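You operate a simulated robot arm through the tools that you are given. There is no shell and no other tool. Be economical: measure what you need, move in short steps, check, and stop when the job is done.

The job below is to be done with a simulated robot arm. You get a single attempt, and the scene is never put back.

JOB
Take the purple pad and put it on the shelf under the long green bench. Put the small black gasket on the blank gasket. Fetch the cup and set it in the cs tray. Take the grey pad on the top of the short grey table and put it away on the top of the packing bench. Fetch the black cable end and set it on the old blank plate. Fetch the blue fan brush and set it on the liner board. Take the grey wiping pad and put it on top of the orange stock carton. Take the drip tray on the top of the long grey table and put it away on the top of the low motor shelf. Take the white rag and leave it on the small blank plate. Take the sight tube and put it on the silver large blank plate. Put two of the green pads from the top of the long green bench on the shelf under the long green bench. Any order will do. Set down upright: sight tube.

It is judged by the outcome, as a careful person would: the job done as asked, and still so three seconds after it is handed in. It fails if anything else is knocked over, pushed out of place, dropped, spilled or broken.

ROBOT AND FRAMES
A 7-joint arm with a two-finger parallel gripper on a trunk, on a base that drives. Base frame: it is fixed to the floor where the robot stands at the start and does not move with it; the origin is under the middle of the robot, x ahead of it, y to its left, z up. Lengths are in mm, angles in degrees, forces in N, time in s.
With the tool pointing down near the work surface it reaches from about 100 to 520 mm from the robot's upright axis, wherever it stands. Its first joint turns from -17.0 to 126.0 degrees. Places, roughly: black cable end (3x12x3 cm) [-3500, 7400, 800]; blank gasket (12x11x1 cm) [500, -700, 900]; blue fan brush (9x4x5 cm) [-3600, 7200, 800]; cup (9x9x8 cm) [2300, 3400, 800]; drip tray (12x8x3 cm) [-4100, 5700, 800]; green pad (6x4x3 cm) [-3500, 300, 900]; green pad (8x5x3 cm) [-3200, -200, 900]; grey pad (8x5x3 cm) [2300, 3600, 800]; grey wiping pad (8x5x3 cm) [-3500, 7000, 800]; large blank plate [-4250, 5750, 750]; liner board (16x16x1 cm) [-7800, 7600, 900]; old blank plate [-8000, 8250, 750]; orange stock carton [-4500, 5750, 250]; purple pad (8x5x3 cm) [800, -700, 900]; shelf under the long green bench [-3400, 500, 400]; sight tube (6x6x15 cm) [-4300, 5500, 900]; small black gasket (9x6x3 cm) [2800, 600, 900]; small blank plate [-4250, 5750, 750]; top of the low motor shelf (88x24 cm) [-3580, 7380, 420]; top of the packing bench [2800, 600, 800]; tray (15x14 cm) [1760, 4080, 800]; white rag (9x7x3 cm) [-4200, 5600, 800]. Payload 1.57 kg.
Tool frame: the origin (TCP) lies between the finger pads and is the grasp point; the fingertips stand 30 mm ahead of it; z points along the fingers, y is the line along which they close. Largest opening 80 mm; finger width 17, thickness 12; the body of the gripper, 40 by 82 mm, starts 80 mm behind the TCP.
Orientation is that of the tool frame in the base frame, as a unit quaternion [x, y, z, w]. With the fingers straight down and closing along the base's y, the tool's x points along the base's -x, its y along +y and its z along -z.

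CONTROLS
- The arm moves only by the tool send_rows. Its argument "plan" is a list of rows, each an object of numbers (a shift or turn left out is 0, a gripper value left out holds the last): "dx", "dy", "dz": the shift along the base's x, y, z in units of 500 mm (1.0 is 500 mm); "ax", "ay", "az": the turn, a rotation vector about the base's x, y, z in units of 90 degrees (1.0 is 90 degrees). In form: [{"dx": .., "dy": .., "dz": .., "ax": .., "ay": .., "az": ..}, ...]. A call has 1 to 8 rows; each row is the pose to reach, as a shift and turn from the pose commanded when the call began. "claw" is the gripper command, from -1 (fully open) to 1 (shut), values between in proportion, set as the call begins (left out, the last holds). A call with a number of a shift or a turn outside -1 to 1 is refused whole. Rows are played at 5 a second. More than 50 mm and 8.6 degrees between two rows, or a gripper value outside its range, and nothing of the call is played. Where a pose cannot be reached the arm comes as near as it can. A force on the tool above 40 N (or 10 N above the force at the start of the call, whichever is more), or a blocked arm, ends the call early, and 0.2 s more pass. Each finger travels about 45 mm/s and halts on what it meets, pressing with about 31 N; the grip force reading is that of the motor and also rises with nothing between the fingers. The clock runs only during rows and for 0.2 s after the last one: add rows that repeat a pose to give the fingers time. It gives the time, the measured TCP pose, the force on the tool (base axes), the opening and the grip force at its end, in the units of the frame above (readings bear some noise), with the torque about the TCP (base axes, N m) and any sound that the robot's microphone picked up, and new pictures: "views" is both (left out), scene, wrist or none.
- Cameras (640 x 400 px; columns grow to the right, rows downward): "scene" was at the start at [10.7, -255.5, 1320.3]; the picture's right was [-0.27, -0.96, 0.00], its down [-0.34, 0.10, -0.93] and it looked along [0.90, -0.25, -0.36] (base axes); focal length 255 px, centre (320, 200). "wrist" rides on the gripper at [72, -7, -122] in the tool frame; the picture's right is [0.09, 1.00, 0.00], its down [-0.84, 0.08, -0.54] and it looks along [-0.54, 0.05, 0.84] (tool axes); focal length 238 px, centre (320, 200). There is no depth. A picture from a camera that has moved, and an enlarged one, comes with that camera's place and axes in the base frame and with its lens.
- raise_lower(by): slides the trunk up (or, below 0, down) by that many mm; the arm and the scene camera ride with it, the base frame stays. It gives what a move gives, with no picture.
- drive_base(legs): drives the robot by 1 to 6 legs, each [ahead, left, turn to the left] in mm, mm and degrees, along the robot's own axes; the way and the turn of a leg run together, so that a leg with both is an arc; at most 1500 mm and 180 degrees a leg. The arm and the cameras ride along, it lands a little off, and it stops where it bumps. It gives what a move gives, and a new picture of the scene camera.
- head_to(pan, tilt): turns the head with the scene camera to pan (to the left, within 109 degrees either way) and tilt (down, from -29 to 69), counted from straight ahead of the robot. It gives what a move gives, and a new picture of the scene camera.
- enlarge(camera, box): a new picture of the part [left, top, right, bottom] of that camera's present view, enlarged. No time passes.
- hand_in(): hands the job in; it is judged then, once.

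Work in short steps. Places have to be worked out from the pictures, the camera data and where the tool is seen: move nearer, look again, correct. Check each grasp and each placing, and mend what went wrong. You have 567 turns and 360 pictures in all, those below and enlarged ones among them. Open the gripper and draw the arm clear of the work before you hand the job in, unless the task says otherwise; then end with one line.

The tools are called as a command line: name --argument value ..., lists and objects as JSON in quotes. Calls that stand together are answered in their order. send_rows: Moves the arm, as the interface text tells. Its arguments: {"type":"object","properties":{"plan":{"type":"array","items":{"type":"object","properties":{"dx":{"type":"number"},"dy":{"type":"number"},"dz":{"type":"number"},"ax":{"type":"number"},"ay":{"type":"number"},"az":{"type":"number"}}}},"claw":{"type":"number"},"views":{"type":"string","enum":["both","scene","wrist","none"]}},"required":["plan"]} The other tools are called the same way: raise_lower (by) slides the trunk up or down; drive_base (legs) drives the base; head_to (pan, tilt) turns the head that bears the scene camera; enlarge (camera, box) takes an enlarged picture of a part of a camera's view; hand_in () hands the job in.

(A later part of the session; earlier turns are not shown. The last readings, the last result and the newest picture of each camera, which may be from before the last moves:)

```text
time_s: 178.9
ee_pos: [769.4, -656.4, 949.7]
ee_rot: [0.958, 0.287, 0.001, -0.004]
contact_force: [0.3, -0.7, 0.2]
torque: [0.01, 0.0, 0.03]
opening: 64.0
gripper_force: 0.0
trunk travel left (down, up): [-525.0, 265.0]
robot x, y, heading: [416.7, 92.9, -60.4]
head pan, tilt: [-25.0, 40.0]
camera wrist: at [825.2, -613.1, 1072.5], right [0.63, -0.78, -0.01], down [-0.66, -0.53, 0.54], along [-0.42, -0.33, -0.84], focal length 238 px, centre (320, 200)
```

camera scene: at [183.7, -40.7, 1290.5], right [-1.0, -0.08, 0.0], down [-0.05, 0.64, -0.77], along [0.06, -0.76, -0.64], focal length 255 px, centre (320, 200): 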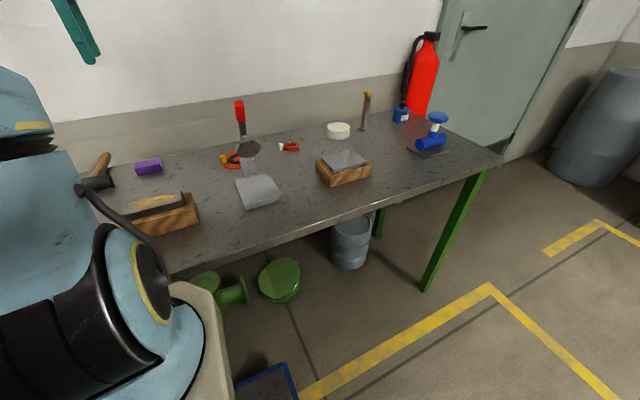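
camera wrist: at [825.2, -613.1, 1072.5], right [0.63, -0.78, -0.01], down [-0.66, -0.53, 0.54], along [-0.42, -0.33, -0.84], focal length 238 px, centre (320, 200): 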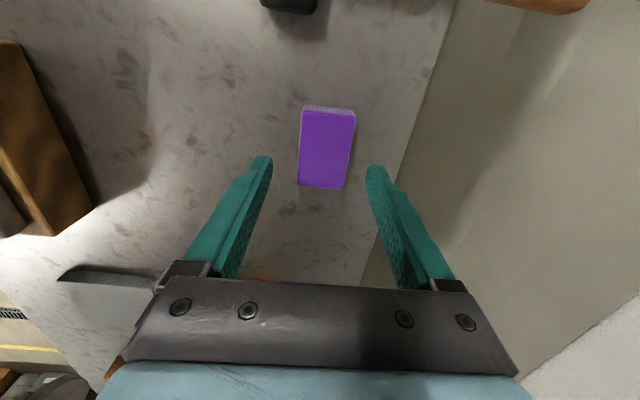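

Small correction of +3 mm, then down to z≈884 and grip.

send_rows --plan '[{"dx": 0.005, "dy": -0.007, "dz": -0.05}, {"dx": 0.005, "dy": -0.007, "dz": -0.1}, {"dx": 0.005, "dy": -0.007, "dz": -0.13}]' --views "none"

send_rows --plan '[{}, {}, {}, {}]' --claw 1 --views "none"

send_rows --plan '[{"dz": 0.04}, {"dz": 0.12}, {"dz": 0.2}]' --views "wrist"

```text
time_s: 179.8
ee_pos: [770.9, -660.4, 884.2]
ee_rot: [0.958, 0.287, 0.001, -0.004]
contact_force: [-0.6, -1.2, 0.2]
torque: [0.01, 0.01, 0.01]
opening: 64.3
gripper_force: 0.1
trunk travel left (down, up): [-525.0, 265.0]
robot x, y, heading: [414.0, 85.3, -60.1]
head pan, tilt: [-25.0, 40.0]
```

```text
time_s: 180.8
ee_pos: [771.3, -661.7, 884.5]
ee_rot: [0.958, 0.287, 0.0, -0.004]
contact_force: [0.2, 0.3, 0.1]
torque: [0.0, -0.02, 0.03]
opening: 43.8
gripper_force: 31.5
trunk travel left (down, up): [-525.0, 265.0]
robot x, y, heading: [414.2, 89.2, -59.9]
head pan, tilt: [-25.0, 40.0]
```

```text
time_s: 181.6
ee_pos: [772.0, -661.7, 982.6]
ee_rot: [0.958, 0.288, 0.001, -0.003]
contact_force: [0.0, 1.0, -0.2]
torque: [0.01, 0.0, 0.0]
opening: 43.9
gripper_force: 30.8
trunk travel left (down, up): [-525.0, 265.0]
robot x, y, heading: [415.6, 92.3, -60.3]
head pan, tilt: [-25.0, 40.0]
camera wrist: at [828.5, -616.8, 1107.1], right [0.63, -0.78, -0.01], down [-0.66, -0.53, 0.54], along [-0.42, -0.33, -0.84], focal length 238 px, centre (320, 200)
```

wrist: 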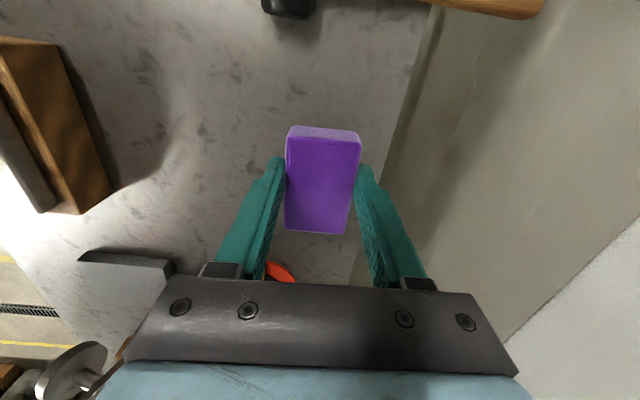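

The pad is held. I raise, back off, retract the arm, and turn toward the long green bench at the west.

raise_lower --by 150

drive_base --legs '[[-480, 0, 0]]'

send_rows --plan '[{"dx": -0.045, "dy": 0.078}, {"dx": -0.09, "dy": 0.156}, {"dx": -0.135, "dy": 0.234}, {"dx": -0.18, "dy": 0.312}, {"dx": -0.225, "dy": 0.39}]' --views "none"

drive_base --legs '[[0, 0, -115]]'

head_to --pan -10 --tilt 15

```text
time_s: 183.3
ee_pos: [773.2, -660.9, 1132.8]
ee_rot: [0.958, 0.287, 0.001, -0.004]
contact_force: [0.2, 0.5, -0.4]
torque: [-0.02, -0.03, 0.02]
opening: 43.9
gripper_force: 30.8
trunk travel left (down, up): [-675.0, 115.0]
robot x, y, heading: [415.8, 94.5, -59.8]
head pan, tilt: [-25.0, 40.0]
```

```text
time_s: 186.1
ee_pos: [535.0, -246.0, 1133.0]
ee_rot: [0.958, 0.287, 0.001, -0.004]
contact_force: [0.1, 0.7, -0.4]
torque: [0.0, -0.01, -0.01]
opening: 43.8
gripper_force: 31.1
trunk travel left (down, up): [-675.0, 115.0]
robot x, y, heading: [181.5, 501.1, -60.2]
head pan, tilt: [-25.0, 40.0]
camera scene: at [-53.5, 374.3, 1290.5], right [-1.0, -0.08, 0.0], down [-0.05, 0.64, -0.77], along [0.06, -0.76, -0.64], focal length 255 px, centre (320, 200)
```

scene: 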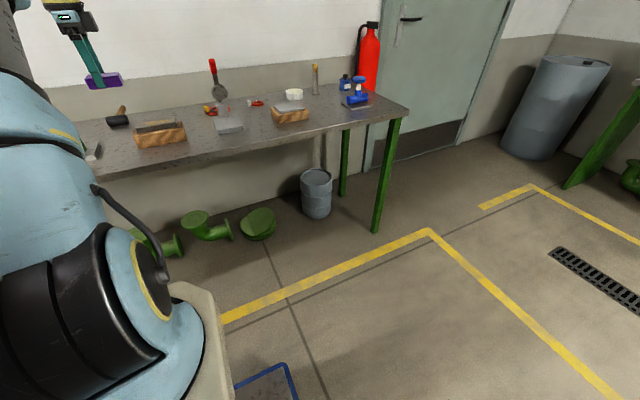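

```text
time_s: 187.3
ee_pos: [422.6, -51.4, 1132.7]
ee_rot: [0.958, 0.288, 0.0, -0.005]
contact_force: [1.2, 0.0, -1.6]
torque: [0.03, 0.03, 0.03]
opening: 44.0
gripper_force: 30.8
trunk travel left (down, up): [-675.0, 115.0]
robot x, y, heading: [177.2, 503.3, -60.3]
head pan, tilt: [-25.0, 40.0]
```

```text
time_s: 192.6
ee_pos: [-428.2, 521.8, 1132.3]
ee_rot: [0.754, -0.657, 0.004, -0.001]
contact_force: [0.5, -0.2, 0.0]
torque: [0.01, 0.01, -0.02]
opening: 43.8
gripper_force: 30.9
trunk travel left (down, up): [-675.0, 115.0]
robot x, y, heading: [177.3, 504.1, -175.7]
head pan, tilt: [-25.0, 40.0]
camera scene: at [161.9, 769.2, 1290.5], right [0.35, 0.94, 0.0], down [0.6, -0.23, -0.77], along [-0.72, 0.27, -0.64], focal length 255 px, centre (320, 200)
```

scene: 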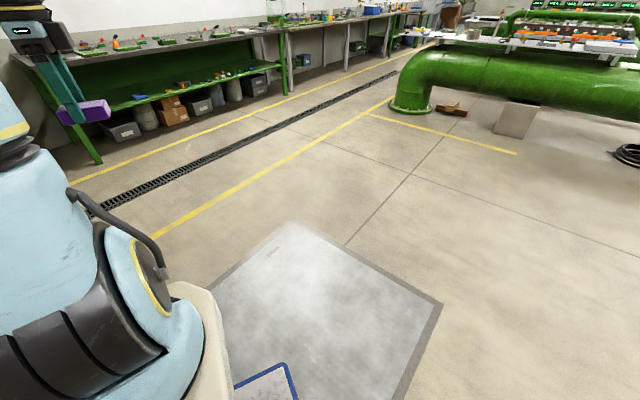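

```text
time_s: 193.4
ee_pos: [-428.6, 521.4, 1133.3]
ee_rot: [0.754, -0.656, 0.004, -0.002]
contact_force: [0.3, 0.3, 0.1]
torque: [0.0, 0.01, 0.01]
opening: 43.8
gripper_force: 31.1
trunk travel left (down, up): [-675.0, 115.0]
robot x, y, heading: [180.1, 502.2, -175.8]
head pan, tilt: [-10.0, 15.0]
camera scene: at [148.5, 748.4, 1330.0], right [0.1, 0.99, 0.0], down [0.26, -0.03, -0.97], along [-0.96, 0.1, -0.26], focal length 255 px, centre (320, 200)
```

scene: 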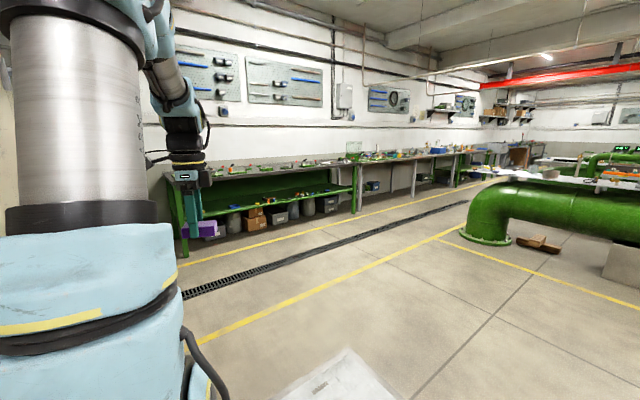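

The long green bench lies along the wall with its front line from about (-2399,-410) to (-4029,1797). I drive to a standoff in front of it and face it.

drive_base --legs '[[1180, -260, 0], [1180, -260, 0], [0, 0, 32.3]]'

head_to --pan 0 --tilt 20

```text
time_s: 206.9
ee_pos: [-2743.0, 549.7, 1132.6]
ee_rot: [0.906, -0.422, 0.004, -0.003]
contact_force: [0.7, -0.7, -0.7]
torque: [0.0, 0.01, 0.03]
opening: 43.8
gripper_force: 30.7
trunk travel left (down, up): [-675.0, 115.0]
robot x, y, heading: [-2218.4, 856.6, -143.7]
head pan, tilt: [-10.0, 15.0]
camera scene: at [-2373.0, 1047.1, 1330.1], right [-0.44, 0.9, 0.0], down [0.23, 0.11, -0.97], along [-0.87, -0.43, -0.26], focal length 255 px, centre (320, 200)
```

scene: 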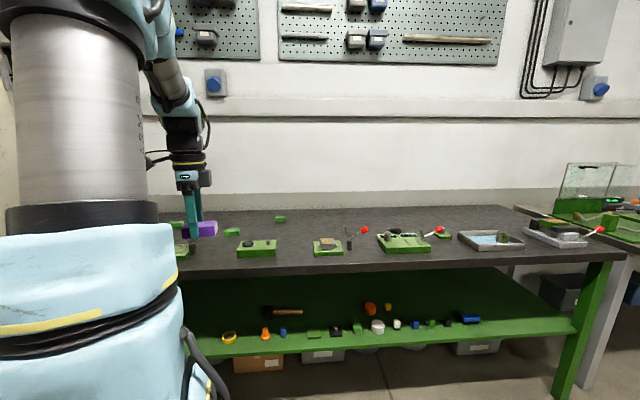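

```text
time_s: 207.6
ee_pos: [-2741.5, 549.2, 1132.8]
ee_rot: [0.906, -0.423, 0.003, -0.002]
contact_force: [-0.5, 0.4, 0.1]
torque: [-0.02, 0.01, 0.01]
opening: 43.8
gripper_force: 31.2
trunk travel left (down, up): [-675.0, 115.0]
robot x, y, heading: [-2217.7, 857.1, -143.9]
head pan, tilt: [0.0, 20.0]
camera scene: at [-2364.4, 1033.4, 1322.0], right [-0.59, 0.81, 0.0], down [0.28, 0.2, -0.94], along [-0.76, -0.56, -0.34], focal length 255 px, centre (320, 200)
```

scene: 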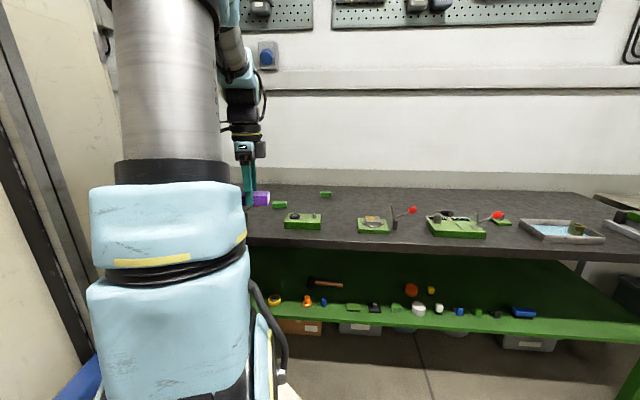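

enlarge --camera "scene" --box '[240, 170, 560, 370]'

```text
2.00 times, centred on (400, 270) of scene
camera zoom: at [-2364.4, 1033.4, 1322.0], right [-0.59, 0.81, 0.0], down [0.28, 0.2, -0.94], along [-0.76, -0.56, -0.34], focal length 510 px, centre (160, 60)
```

zoom: 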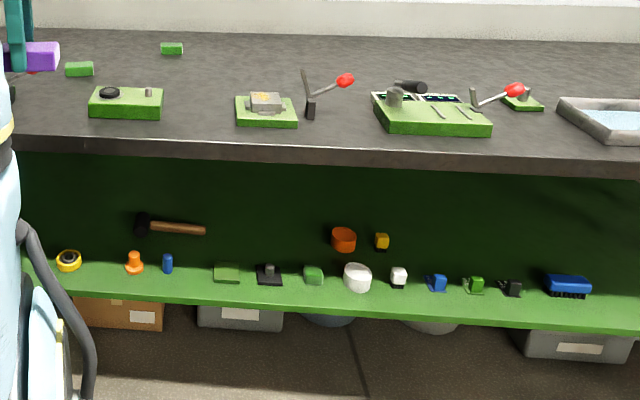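

There's plenty of free shelf right of the blue brush, and I see at least two green blocks on the bench top. I zoom in on them.

enlarge --camera "scene" --box '[240, 175, 368, 255]'

drive_base --legs '[[0, 600, 0]]'

```text
5.00 times, centred on (304, 215) of scene
camera zoom: at [-2364.4, 1033.4, 1322.0], right [-0.59, 0.81, 0.0], down [0.28, 0.2, -0.94], along [-0.76, -0.56, -0.34], focal length 1274 px, centre (400, 125)
```

zoom: 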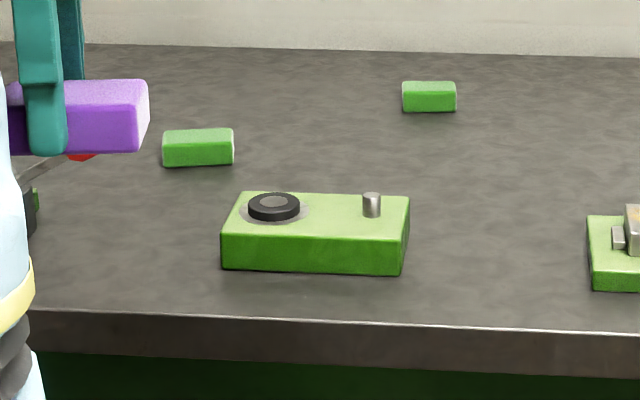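

```text
time_s: 211.0
ee_pos: [-2382.8, 62.8, 1133.1]
ee_rot: [0.907, -0.42, 0.004, -0.002]
contact_force: [-0.2, 0.9, -0.1]
torque: [0.04, -0.01, 0.0]
opening: 43.7
gripper_force: 31.4
trunk travel left (down, up): [-675.0, 115.0]
robot x, y, heading: [-1859.6, 373.5, -143.2]
head pan, tilt: [0.0, 20.0]
camera scene: at [-2008.5, 549.8, 1321.9], right [-0.6, 0.8, 0.0], down [0.27, 0.2, -0.94], along [-0.75, -0.56, -0.34], focal length 255 px, centre (320, 200)
```

scene: 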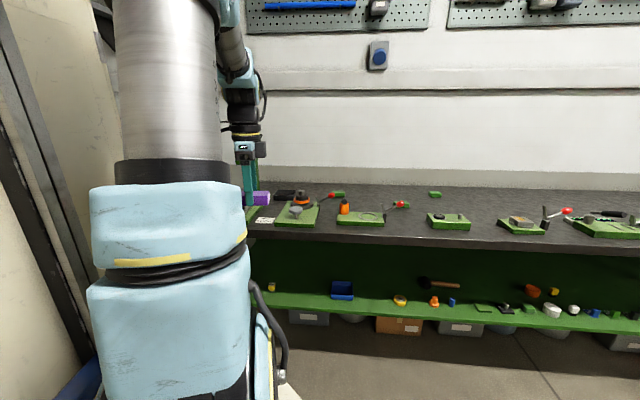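

There are three green pads; the nearest reachable are P2 (-3218,153) and P1 (-3480,252). The shelf must be served from the front with a tilted tool, so I'll rest the purple pad on the bench's front strip and regrasp it tilted. First I yaw the tool so the camera faces ahead, then move over.

send_rows --plan '[{"az": -0.09}, {"az": -0.18}, {"az": -0.27}, {"az": -0.36}, {"az": -0.45}, {"az": -0.54}]' --views "none"

send_rows --plan '[{"az": -0.09}, {"az": -0.18}, {"az": -0.27}, {"az": -0.36}, {"az": -0.42}]' --views "none"

drive_base --legs '[[0, -519, 0], [329, 0, 0]]'

send_rows --plan '[{}]' --views "wrist"

```text
time_s: 212.4
ee_pos: [-2382.9, 63.3, 1133.5]
ee_rot: [-0.654, 0.757, -0.004, 0.0]
contact_force: [0.2, 0.4, -0.7]
torque: [0.0, 0.04, 0.0]
opening: 43.7
gripper_force: 31.3
trunk travel left (down, up): [-675.0, 115.0]
robot x, y, heading: [-1859.9, 375.9, -143.5]
head pan, tilt: [0.0, 20.0]
```

```text
time_s: 213.6
ee_pos: [-2407.5, 82.3, 1128.5]
ee_rot: [-0.38, 0.925, -0.011, 0.002]
contact_force: [-0.2, -1.0, 0.4]
torque: [0.03, 0.04, -0.04]
opening: 43.7
gripper_force: 31.1
out of reach, approached as far as the arm can: row 4, 5
trunk travel left (down, up): [-675.0, 115.0]
robot x, y, heading: [-1863.9, 376.3, -143.4]
head pan, tilt: [0.0, 20.0]
```

```text
time_s: 218.4
ee_pos: [-2985.8, 297.4, 1127.8]
ee_rot: [-0.382, 0.924, -0.011, 0.003]
contact_force: [-0.8, -0.3, -0.1]
torque: [0.0, 0.0, -0.03]
opening: 43.6
gripper_force: 30.8
trunk travel left (down, up): [-675.0, 115.0]
robot x, y, heading: [-2442.0, 585.5, -143.2]
head pan, tilt: [0.0, 20.0]
camera scene: at [-2586.2, 764.5, 1321.9], right [-0.6, 0.8, 0.0], down [0.27, 0.2, -0.94], along [-0.75, -0.56, -0.34], focal length 255 px, centre (320, 200)
```

scene: 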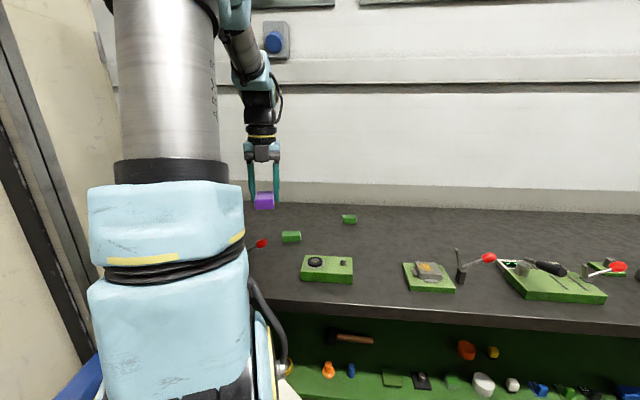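

```text
time_s: 218.8
ee_pos: [-2984.1, 298.1, 1128.1]
ee_rot: [-0.382, 0.924, -0.01, 0.003]
contact_force: [-0.3, 0.0, -1.0]
torque: [0.03, -0.01, 0.0]
opening: 43.6
gripper_force: 30.7
trunk travel left (down, up): [-675.0, 115.0]
robot x, y, heading: [-2439.9, 587.0, -143.1]
head pan, tilt: [0.0, 20.0]
camera wrist: at [-3032.6, 244.3, 1252.6], right [-0.77, 0.64, -0.02], down [0.53, 0.66, 0.54], along [0.36, 0.4, -0.84], focal length 238 px, centre (320, 200)
```

wrist: 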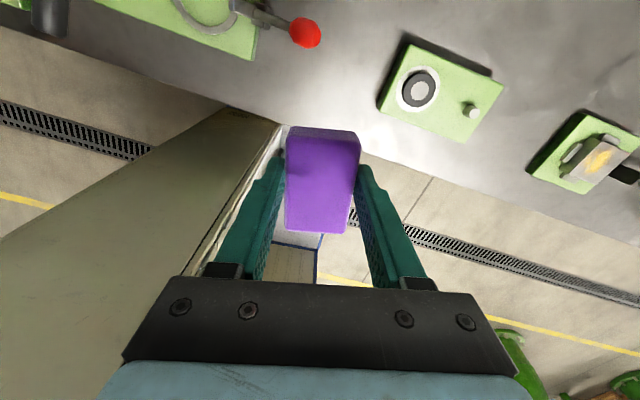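

The yaw is 8° short of ideal at a joint limit, but usable. The spot below the pad is clear of the red knob and the module, so I lower the pad onto the bench front strip.

raise_lower --by -170

send_rows --plan '[{"dx": -0.01, "dy": 0.012}, {"dx": -0.01, "dy": 0.012, "dz": -0.06}, {"dx": -0.01, "dy": 0.012, "dz": -0.1}]' --views "wrist"

```text
time_s: 220.7
ee_pos: [-2985.3, 296.4, 958.6]
ee_rot: [-0.382, 0.924, -0.01, 0.004]
contact_force: [-0.7, 0.5, 0.6]
torque: [-0.03, -0.03, -0.01]
opening: 43.8
gripper_force: 31.1
trunk travel left (down, up): [-505.0, 285.0]
robot x, y, heading: [-2437.6, 591.6, -142.9]
head pan, tilt: [0.0, 20.0]
```

```text
time_s: 221.5
ee_pos: [-2989.4, 303.7, 908.5]
ee_rot: [-0.381, 0.924, -0.011, 0.004]
contact_force: [-0.4, 0.2, -1.2]
torque: [0.03, 0.03, -0.01]
opening: 43.8
gripper_force: 30.3
trunk travel left (down, up): [-505.0, 285.0]
robot x, y, heading: [-2439.3, 587.4, -143.0]
head pan, tilt: [0.0, 20.0]
camera wrist: at [-3038.3, 250.4, 1031.8], right [-0.77, 0.64, -0.02], down [0.53, 0.65, 0.54], along [0.36, 0.4, -0.84], focal length 238 px, centre (320, 200)
```

wrist: 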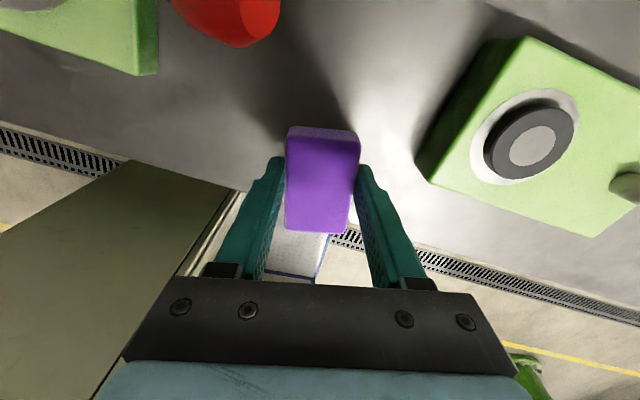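

I continue down to contact.

send_rows --plan '[{"dz": -0.02}, {"dz": -0.035}, {"dz": -0.042}, {"dz": -0.048}, {"dz": -0.054}, {"dz": -0.06}]' --views "none"

```text
time_s: 222.9
ee_pos: [-2989.2, 302.8, 884.0]
ee_rot: [-0.381, 0.924, -0.013, -0.001]
contact_force: [5.9, 3.3, 22.4]
torque: [0.58, -0.1, -0.14]
opening: 43.7
gripper_force: 31.3
trunk travel left (down, up): [-505.0, 285.0]
robot x, y, heading: [-2441.9, 589.7, -143.3]
head pan, tilt: [0.0, 20.0]
stopped in row 6: the force on the tool passed its limit at 43 N (the readings are from after the stop); the commanded pose is now the measured one
```

The pad rests on the bench. I open, rise 60 mm and tilt the tool 40° forward.

send_rows --plan '[{"dz": 0.002}, {"dz": 0.002}, {"dz": 0.06}, {"dz": 0.12}]' --claw -0.6 --views "none"

send_rows --plan '[{"ax": -0.063, "ay": 0.063}, {"ax": -0.126, "ay": 0.126}, {"ax": -0.189, "ay": 0.189}, {"ax": -0.252, "ay": 0.252}, {"ax": -0.314, "ay": 0.314}]' --views "both"

```text
time_s: 223.9
ee_pos: [-2990.9, 303.1, 941.5]
ee_rot: [-0.381, 0.924, -0.013, 0.0]
contact_force: [-0.2, -0.4, 0.6]
torque: [0.02, -0.01, 0.03]
opening: 64.1
gripper_force: 0.0
trunk travel left (down, up): [-505.0, 285.0]
robot x, y, heading: [-2439.2, 586.4, -143.1]
head pan, tilt: [0.0, 20.0]
```

```text
time_s: 225.2
ee_pos: [-2990.3, 303.3, 941.6]
ee_rot: [-0.361, 0.866, -0.142, -0.317]
contact_force: [0.2, 0.7, 0.2]
torque: [-0.02, 0.02, 0.02]
opening: 64.0
gripper_force: 0.0
trunk travel left (down, up): [-505.0, 285.0]
robot x, y, heading: [-2440.7, 590.0, -143.3]
head pan, tilt: [0.0, 20.0]
camera scene: at [-2586.2, 764.4, 1152.0], right [-0.6, 0.8, 0.0], down [0.27, 0.21, -0.94], along [-0.75, -0.56, -0.34], focal length 255 px, centre (320, 200)
camera wrist: at [-2970.9, 318.0, 1082.7], right [-0.76, 0.65, 0.04], down [0.64, 0.76, -0.13], along [-0.12, -0.07, -0.99], focal length 238 px, centre (320, 200)
```

scene: 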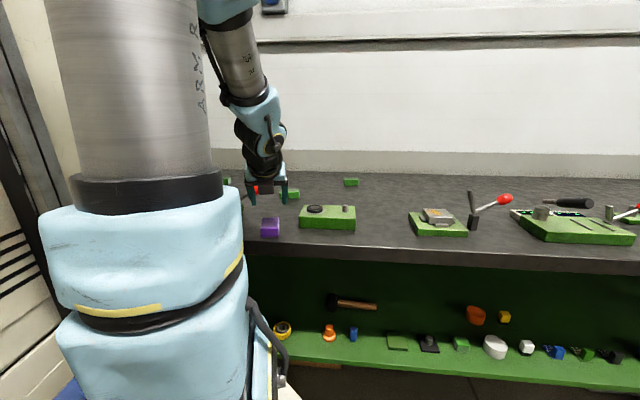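
wrist: 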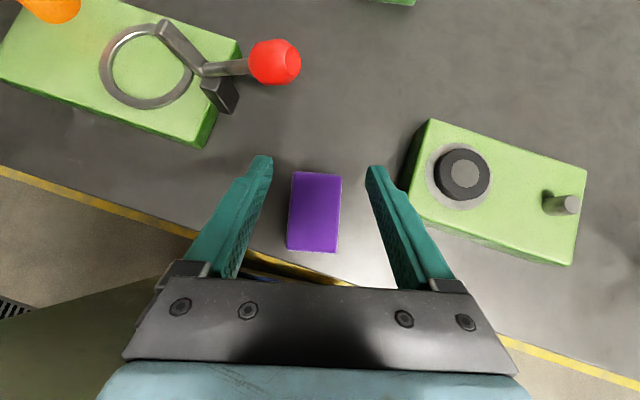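

The tilted pose works, and the camera sees straight down. I lower onto the pad, TCP slightly behind its centre, and regrasp.

send_rows --plan '[{"dx": 0.014, "dy": 0.014, "dz": -0.04}, {"dx": 0.014, "dy": 0.014, "dz": -0.09}, {"dx": 0.014, "dy": 0.014, "dz": -0.115}]' --views "none"

send_rows --plan '[{}, {}, {}, {}]' --claw 1 --views "wrist"

```text
time_s: 225.9
ee_pos: [-2982.0, 308.8, 883.8]
ee_rot: [-0.361, 0.866, -0.142, -0.315]
contact_force: [-0.6, 0.4, -0.2]
torque: [0.02, 0.05, 0.01]
opening: 64.1
gripper_force: 0.0
trunk travel left (down, up): [-505.0, 285.0]
robot x, y, heading: [-2438.3, 585.5, -143.0]
head pan, tilt: [0.0, 20.0]
```

```text
time_s: 226.9
ee_pos: [-2983.2, 309.2, 884.0]
ee_rot: [-0.362, 0.866, -0.142, -0.315]
contact_force: [0.0, -0.4, 0.0]
torque: [-0.01, -0.01, 0.02]
opening: 43.8
gripper_force: 30.7
trunk travel left (down, up): [-505.0, 285.0]
robot x, y, heading: [-2438.1, 589.7, -143.2]
head pan, tilt: [0.0, 20.0]
camera wrist: at [-2963.8, 324.4, 1025.7], right [-0.76, 0.65, 0.04], down [0.64, 0.76, -0.13], along [-0.12, -0.07, -0.99], focal length 238 px, centre (320, 200)
```

wrist: 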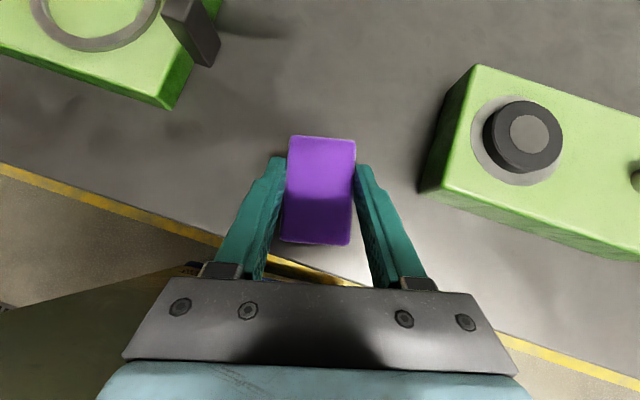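

It's gripped flat. I lift, retract clear of the bench front, and lower the trunk to shelf level.

send_rows --plan '[{"dz": 0.08}, {"dz": 0.16}, {"dz": 0.16, "dx": 0.07, "dy": 0.05}, {"dz": 0.16, "dx": 0.14, "dy": 0.1}, {"dz": 0.16, "dx": 0.21, "dy": 0.15}, {"dz": 0.16, "dx": 0.28, "dy": 0.2}, {"dz": 0.16, "dx": 0.35, "dy": 0.25}, {"dz": 0.16, "dx": 0.42, "dy": 0.3}]' --views "none"

raise_lower --by -400

send_rows --plan '[{}]' --views "both"

```text
time_s: 228.8
ee_pos: [-2909.1, 349.6, 960.5]
ee_rot: [-0.361, 0.866, -0.142, -0.315]
contact_force: [-0.4, 0.8, -0.5]
torque: [-0.03, 0.03, -0.01]
opening: 43.8
gripper_force: 31.0
out of reach, approached as far as the arm can: row 4, 5, 6, 7, 8
trunk travel left (down, up): [-505.0, 285.0]
robot x, y, heading: [-2442.4, 592.9, -143.1]
head pan, tilt: [0.0, 20.0]
```

```text
time_s: 230.1
ee_pos: [-2913.0, 347.4, 881.3]
ee_rot: [-0.36, 0.863, -0.145, -0.324]
contact_force: [-1.8, -2.8, 9.0]
torque: [-0.08, 0.36, 0.06]
opening: 43.9
gripper_force: 31.6
trunk travel left (down, up): [-419.0, 371.0]
robot x, y, heading: [-2438.5, 590.7, -143.4]
head pan, tilt: [0.0, 20.0]
stopped: the force on the tool passed its limit at 46 N (the readings are from after the stop); the commanded pose is now the measured one
```

```text
time_s: 230.5
ee_pos: [-2912.6, 347.7, 882.0]
ee_rot: [-0.361, 0.863, -0.145, -0.324]
contact_force: [-2.2, -1.6, 12.8]
torque: [-0.06, 0.57, 0.06]
opening: 43.8
gripper_force: 31.0
trunk travel left (down, up): [-419.0, 371.0]
robot x, y, heading: [-2440.4, 587.3, -143.0]
head pan, tilt: [0.0, 20.0]
camera scene: at [-2585.9, 764.6, 1066.2], right [-0.6, 0.8, 0.0], down [0.27, 0.2, -0.94], along [-0.75, -0.56, -0.34], focal length 255 px, centre (320, 200)
camera wrist: at [-2891.3, 364.3, 1021.9], right [-0.76, 0.65, 0.05], down [0.64, 0.76, -0.15], along [-0.13, -0.08, -0.99], focal length 238 px, centre (320, 200)
```

scene: 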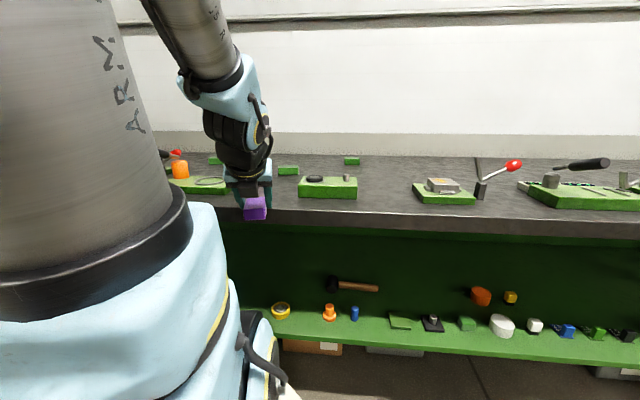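
wrist: 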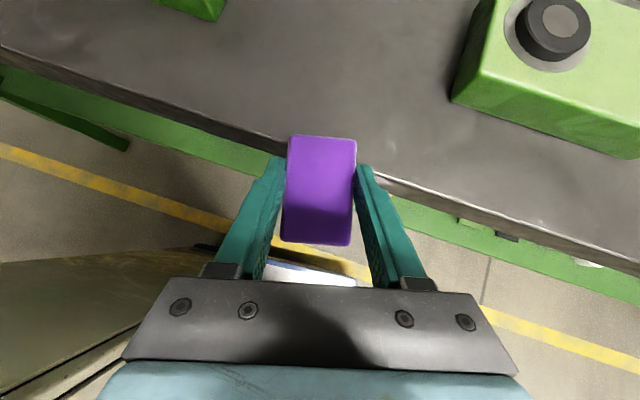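

The retraction was limited, so the pad touched the bench edge; nothing else is disturbed. I raise the trunk again and back the base off instead.

raise_lower --by 100

drive_base --legs '[[-300, 0, 0]]'

send_rows --plan '[{}]' --views "wrist"

```text
time_s: 231.8
ee_pos: [-2911.9, 347.7, 979.5]
ee_rot: [-0.361, 0.863, -0.144, -0.322]
contact_force: [0.4, 0.9, -0.8]
torque: [-0.01, -0.04, -0.01]
opening: 43.7
gripper_force: 31.4
trunk travel left (down, up): [-519.0, 271.0]
robot x, y, heading: [-2438.5, 589.1, -143.4]
head pan, tilt: [0.0, 20.0]
```

```text
time_s: 233.8
ee_pos: [-2670.0, 530.7, 979.8]
ee_rot: [-0.359, 0.864, -0.144, -0.322]
contact_force: [0.4, -0.1, -0.1]
torque: [-0.04, 0.02, -0.01]
opening: 43.6
gripper_force: 31.2
trunk travel left (down, up): [-519.0, 271.0]
robot x, y, heading: [-2193.4, 771.8, -143.4]
head pan, tilt: [0.0, 20.0]
camera scene: at [-2342.0, 946.9, 1166.1], right [-0.6, 0.8, 0.0], down [0.27, 0.2, -0.94], along [-0.75, -0.56, -0.34], focal length 255 px, centre (320, 200)
```

scene: 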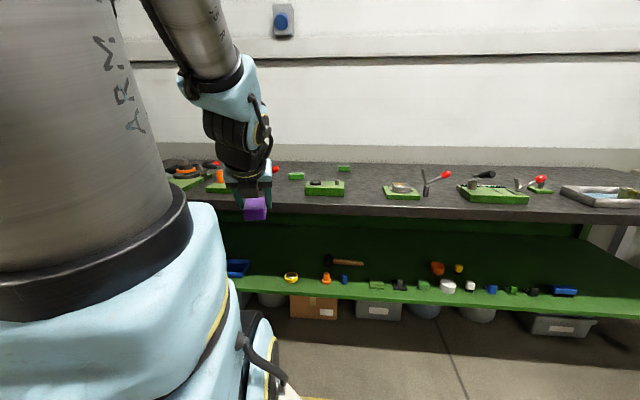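

```text
time_s: 234.2
ee_pos: [-2668.7, 530.6, 980.1]
ee_rot: [-0.359, 0.864, -0.143, -0.323]
contact_force: [0.0, -0.4, -0.6]
torque: [0.0, 0.02, 0.0]
opening: 43.6
gripper_force: 31.3
trunk travel left (down, up): [-519.0, 271.0]
robot x, y, heading: [-2198.1, 771.5, -143.4]
head pan, tilt: [0.0, 20.0]
camera wrist: at [-2648.2, 547.4, 1120.9], right [-0.76, 0.65, 0.04], down [0.64, 0.76, -0.15], along [-0.13, -0.08, -0.99], focal length 238 px, centre (320, 200)
```

wrist: 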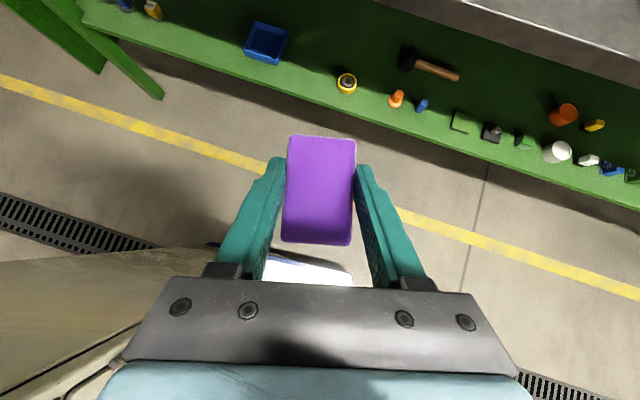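

The wrist camera gives a clear look at the shelf. I zoom on the gap between the blue tray and the yellow tape.

enlarge --camera "wrist" --box '[220, 0, 420, 125]'

raise_lower --by -330

send_rows --plan '[{}]' --views "both"

```text
3.20 times, centred on (320, 62) of wrist
camera zoom: at [-2648.2, 547.4, 1120.9], right [-0.76, 0.65, 0.04], down [0.64, 0.76, -0.15], along [-0.13, -0.08, -0.99], focal length 763 px, centre (320, 640)
```

zoom: 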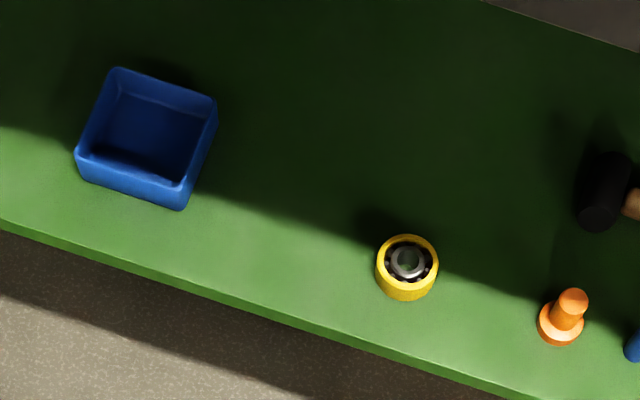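

```text
time_s: 237.5
ee_pos: [-2669.2, 531.1, 650.6]
ee_rot: [-0.359, 0.864, -0.143, -0.322]
contact_force: [0.3, -0.1, -0.7]
torque: [-0.02, 0.02, 0.01]
opening: 43.8
gripper_force: 30.8
trunk travel left (down, up): [-189.0, 601.0]
robot x, y, heading: [-2192.6, 768.3, -143.2]
head pan, tilt: [0.0, 20.0]
```

```text
time_s: 237.9
ee_pos: [-2669.8, 530.5, 650.0]
ee_rot: [-0.36, 0.864, -0.144, -0.322]
contact_force: [0.1, 0.2, -0.6]
torque: [0.02, 0.03, 0.01]
opening: 43.8
gripper_force: 30.9
trunk travel left (down, up): [-189.0, 601.0]
robot x, y, heading: [-2190.7, 769.7, -142.9]
head pan, tilt: [0.0, 20.0]
camera scene: at [-2342.0, 946.9, 836.2], right [-0.6, 0.8, 0.0], down [0.27, 0.2, -0.94], along [-0.75, -0.56, -0.34], focal length 255 px, centre (320, 200)
camera wrist: at [-2648.1, 547.4, 791.0], right [-0.76, 0.65, 0.04], down [0.64, 0.76, -0.15], along [-0.13, -0.08, -0.99], focal length 238 px, centre (320, 200)
```

scene: 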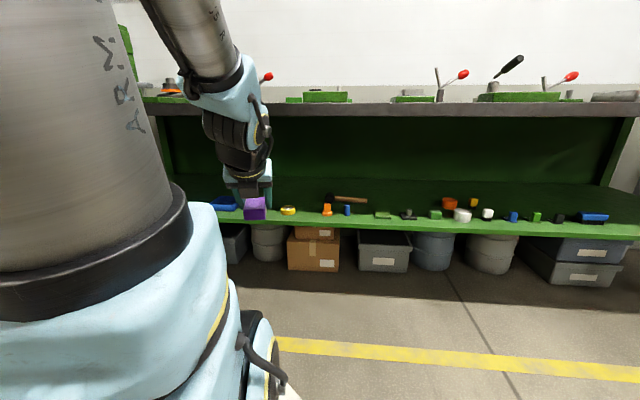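
wrist: 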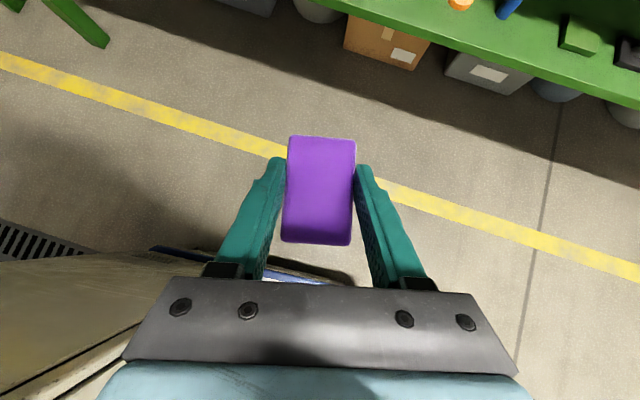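

The shelf surface is at z≈420. The free gap's spot is about (-2964,182). I lower a little more, then drive in so the pad comes to the shelf front, and look again.

raise_lower --by -110

drive_base --legs '[[0, 101, 0], [330, 0, 0]]'

send_rows --plan '[{}]' --views "wrist"

```text
time_s: 239.3
ee_pos: [-2669.2, 531.0, 539.9]
ee_rot: [-0.359, 0.864, -0.143, -0.323]
contact_force: [0.6, -0.6, -0.4]
torque: [0.02, -0.02, -0.02]
opening: 43.5
gripper_force: 31.0
trunk travel left (down, up): [-79.0, 711.0]
robot x, y, heading: [-2195.1, 772.4, -143.4]
head pan, tilt: [0.0, 20.0]
```

```text
time_s: 242.2
ee_pos: [-2872.6, 252.0, 540.2]
ee_rot: [-0.359, 0.864, -0.143, -0.322]
contact_force: [0.4, 0.2, 0.4]
torque: [0.02, 0.01, -0.02]
opening: 43.9
gripper_force: 31.3
trunk travel left (down, up): [-79.0, 711.0]
robot x, y, heading: [-2396.9, 492.8, -143.5]
head pan, tilt: [0.0, 20.0]
camera scene: at [-2546.0, 669.0, 726.1], right [-0.6, 0.8, 0.0], down [0.27, 0.2, -0.94], along [-0.75, -0.56, -0.34], focal length 255 px, centre (320, 200)
```

scene: 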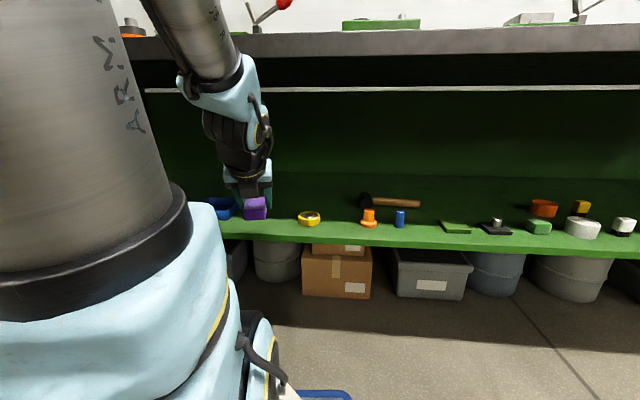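

```text
time_s: 242.7
ee_pos: [-2873.1, 252.5, 540.1]
ee_rot: [-0.359, 0.864, -0.143, -0.323]
contact_force: [0.4, 0.3, 0.8]
torque: [0.0, -0.01, -0.01]
opening: 43.9
gripper_force: 30.7
trunk travel left (down, up): [-79.0, 711.0]
robot x, y, heading: [-2399.4, 493.3, -143.2]
head pan, tilt: [0.0, 20.0]
camera wrist: at [-2852.0, 269.4, 680.9], right [-0.76, 0.65, 0.04], down [0.64, 0.76, -0.15], along [-0.13, -0.08, -0.99], focal length 238 px, centre (320, 200)
```

wrist: 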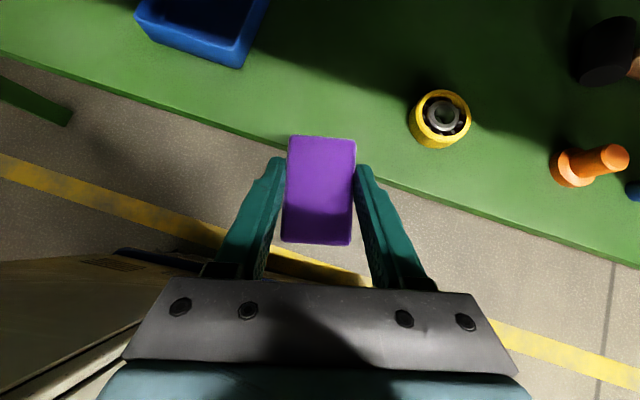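

The gap is clear. I extend to the spot and lower to just above the shelf.

send_rows --plan '[{"dx": -0.056, "dy": -0.036}, {"dx": -0.112, "dy": -0.072}, {"dx": -0.168, "dy": -0.107}, {"dx": -0.168, "dy": -0.107, "dz": -0.06}, {"dx": -0.168, "dy": -0.107, "dz": -0.12}, {"dx": -0.168, "dy": -0.107, "dz": -0.15}]' --views "wrist"

```text
time_s: 244.1
ee_pos: [-2957.7, 199.0, 464.6]
ee_rot: [-0.362, 0.863, -0.143, -0.322]
contact_force: [0.3, 0.0, 0.3]
torque: [0.02, 0.0, 0.01]
opening: 43.7
gripper_force: 31.1
trunk travel left (down, up): [-79.0, 711.0]
robot x, y, heading: [-2399.6, 494.2, -143.4]
head pan, tilt: [0.0, 20.0]
camera wrist: at [-2936.0, 215.5, 605.4], right [-0.76, 0.64, 0.05], down [0.63, 0.76, -0.14], along [-0.13, -0.08, -0.99], focal length 238 px, centre (320, 200)
```

wrist: 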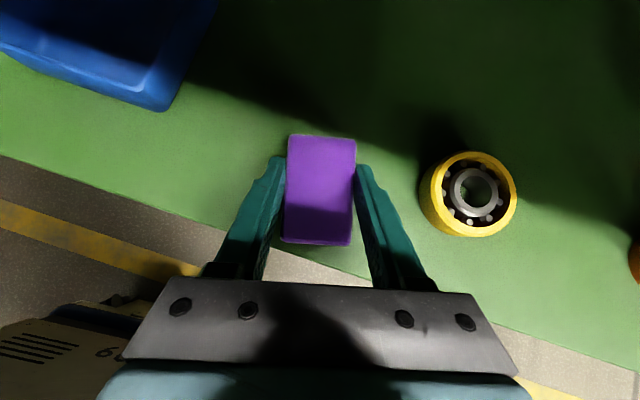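

The pad's near corner is close to the shelf edge, so I go 18 mm further in and lower to contact.

send_rows --plan '[{"dx": -0.028, "dy": -0.022}, {"dx": -0.028, "dy": -0.022, "dz": -0.01}, {"dx": -0.028, "dy": -0.022, "dz": -0.018}, {"dx": -0.028, "dy": -0.022, "dz": -0.025}, {"dx": -0.028, "dy": -0.022, "dz": -0.032}, {"dx": -0.028, "dy": -0.022, "dz": -0.04}]' --views "wrist"

```text
time_s: 245.0
ee_pos: [-2973.2, 186.3, 460.0]
ee_rot: [-0.359, 0.861, -0.147, -0.327]
contact_force: [2.1, 1.6, 15.5]
torque: [0.27, -0.05, -0.06]
opening: 43.9
gripper_force: 31.3
trunk travel left (down, up): [-79.0, 711.0]
robot x, y, heading: [-2398.6, 491.7, -143.4]
head pan, tilt: [0.0, 20.0]
stopped in row 4: the force on the tool passed its limit at 44 N (the readings are from after the stop); the commanded pose is now the measured one
camera wrist: at [-2951.0, 204.3, 601.3], right [-0.76, 0.65, 0.05], down [0.63, 0.76, -0.16], along [-0.14, -0.09, -0.99], focal length 238 px, centre (320, 200)
```

wrist: 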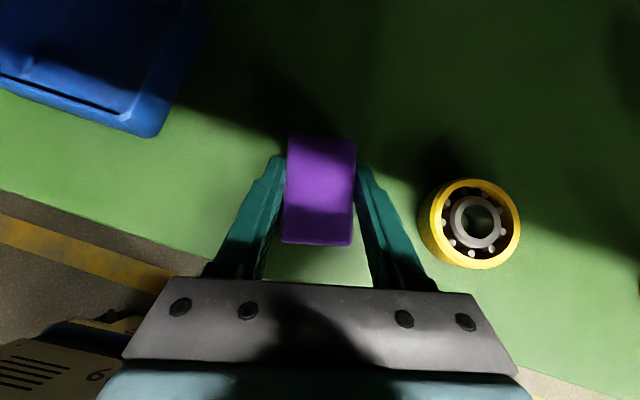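

Contact at z≈460. I release and withdraw along the tool axis.

send_rows --plan '[{}, {}, {}, {"dz": 0.05, "dx": 0.03, "dy": 0.03}, {"dz": 0.11, "dx": 0.07, "dy": 0.065}, {"dz": 0.16, "dx": 0.12, "dy": 0.1}]' --claw -0.5 --views "wrist"

```text
time_s: 246.4
ee_pos: [-2912.5, 238.0, 539.5]
ee_rot: [-0.359, 0.863, -0.145, -0.325]
contact_force: [1.4, 0.1, 0.1]
torque: [-0.01, 0.0, -0.01]
opening: 59.9
gripper_force: 0.1
trunk travel left (down, up): [-79.0, 711.0]
robot x, y, heading: [-2397.8, 496.2, -143.3]
head pan, tilt: [0.0, 20.0]
camera wrist: at [-2890.6, 254.8, 679.3], right [-0.76, 0.65, 0.04], down [0.64, 0.76, -0.16], along [-0.14, -0.09, -0.99], focal length 238 px, centre (320, 200)
```

wrist: 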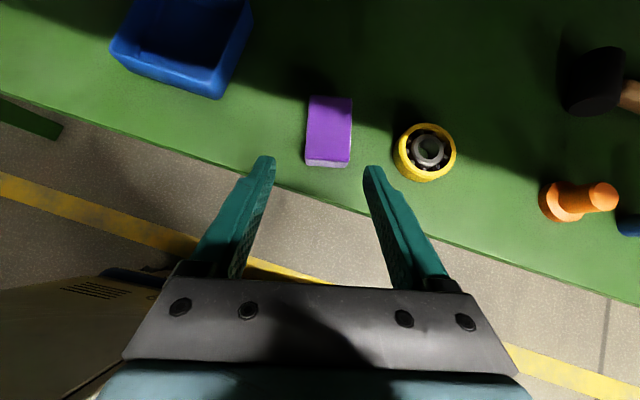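

The purple pad lies flat on the shelf. I back out, raise the trunk and go to green pad P1 at about (-3480,252).

drive_base --legs '[[-300, 0, 0]]'

raise_lower --by 500

drive_base --legs '[[0, -388, 0], [320, 0, 0]]'

send_rows --plan '[{"dx": -0.07, "dy": -0.05}, {"dx": -0.14, "dy": -0.1}]' --claw -1 --views "wrist"

```text
time_s: 248.4
ee_pos: [-2674.1, 415.3, 538.5]
ee_rot: [-0.36, 0.862, -0.146, -0.326]
contact_force: [-0.5, 0.4, 0.0]
torque: [-0.03, 0.01, 0.02]
opening: 59.9
gripper_force: 0.1
trunk travel left (down, up): [-79.0, 711.0]
robot x, y, heading: [-2159.6, 667.9, -143.5]
head pan, tilt: [0.0, 20.0]
camera scene: at [-2307.6, 846.7, 726.1], right [-0.6, 0.8, 0.0], down [0.27, 0.2, -0.94], along [-0.75, -0.56, -0.34], focal length 255 px, centre (320, 200)
```

scene: 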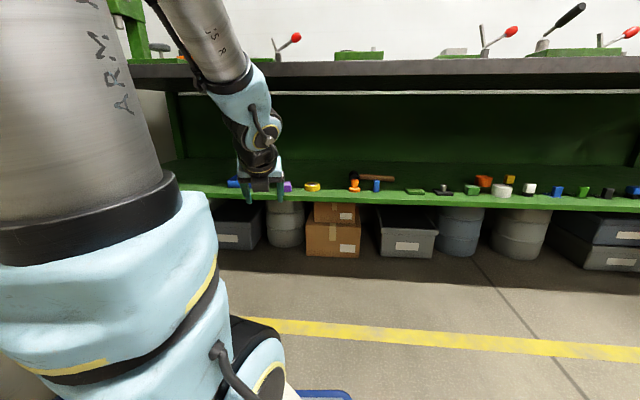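

```text
refused: 500 is not a number from -400 to 400
```

```text
time_s: 252.6
ee_pos: [-3166.1, 534.6, 538.6]
ee_rot: [-0.361, 0.862, -0.146, -0.326]
contact_force: [-0.9, 0.1, -0.1]
torque: [0.03, -0.03, 0.01]
opening: 60.2
gripper_force: 0.0
trunk travel left (down, up): [-79.0, 711.0]
robot x, y, heading: [-2656.7, 791.2, -143.2]
head pan, tilt: [0.0, 20.0]
camera scene: at [-2799.9, 967.2, 726.1], right [-0.6, 0.8, 0.0], down [0.27, 0.21, -0.94], along [-0.75, -0.56, -0.34], focal length 255 px, centre (320, 200)
```

scene: 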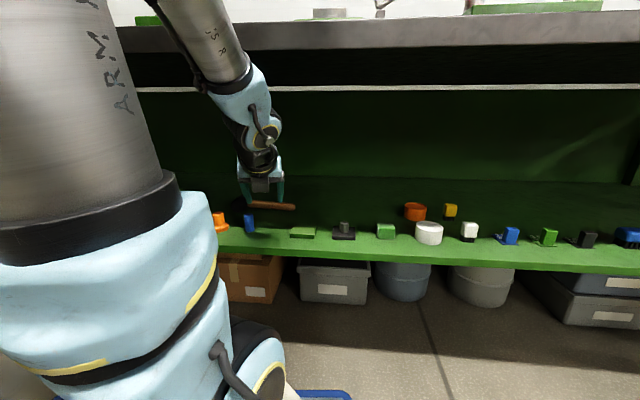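

```text
time_s: 253.2
ee_pos: [-3235.6, 485.2, 539.3]
ee_rot: [-0.361, 0.861, -0.146, -0.326]
contact_force: [0.2, 0.4, 0.4]
torque: [0.06, 0.0, 0.01]
opening: 79.6
gripper_force: 0.2
trunk travel left (down, up): [-79.0, 711.0]
robot x, y, heading: [-2650.7, 788.4, -143.4]
head pan, tilt: [0.0, 20.0]
camera wrist: at [-3213.1, 502.0, 679.9], right [-0.76, 0.65, 0.05], down [0.63, 0.76, -0.16], along [-0.14, -0.09, -0.99], focal length 238 px, centre (320, 200)
```

wrist: 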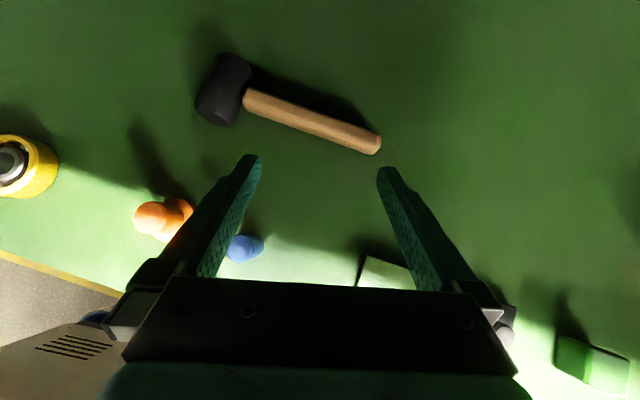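

The trunk rise was refused (limit 400) and I moved in low, but nothing was touched. I reverse straight out the same way.

send_rows --plan '[{"dx": 0.07, "dy": 0.05}, {"dx": 0.14, "dy": 0.1}]' --views "none"

drive_base --legs '[[-330, 0, 0]]'

```text
time_s: 253.8
ee_pos: [-3165.6, 533.6, 538.6]
ee_rot: [-0.362, 0.861, -0.147, -0.326]
contact_force: [-0.6, -0.1, -0.5]
torque: [0.01, -0.01, -0.04]
opening: 79.9
gripper_force: 0.0
trunk travel left (down, up): [-79.0, 711.0]
robot x, y, heading: [-2652.2, 790.9, -143.1]
head pan, tilt: [0.0, 20.0]
```

```text
time_s: 256.0
ee_pos: [-2900.3, 732.7, 540.4]
ee_rot: [-0.36, 0.861, -0.146, -0.327]
contact_force: [0.5, 0.0, 0.3]
torque: [0.01, 0.0, 0.03]
opening: 80.0
gripper_force: 0.0
trunk travel left (down, up): [-79.0, 711.0]
robot x, y, heading: [-2388.1, 996.3, -143.0]
head pan, tilt: [0.0, 20.0]
camera scene: at [-2534.6, 1166.4, 726.1], right [-0.6, 0.8, 0.0], down [0.27, 0.21, -0.94], along [-0.75, -0.56, -0.34], focal length 255 px, centre (320, 200)
```

scene: 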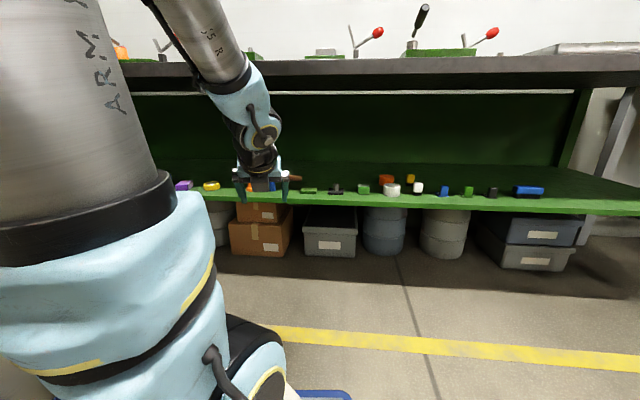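

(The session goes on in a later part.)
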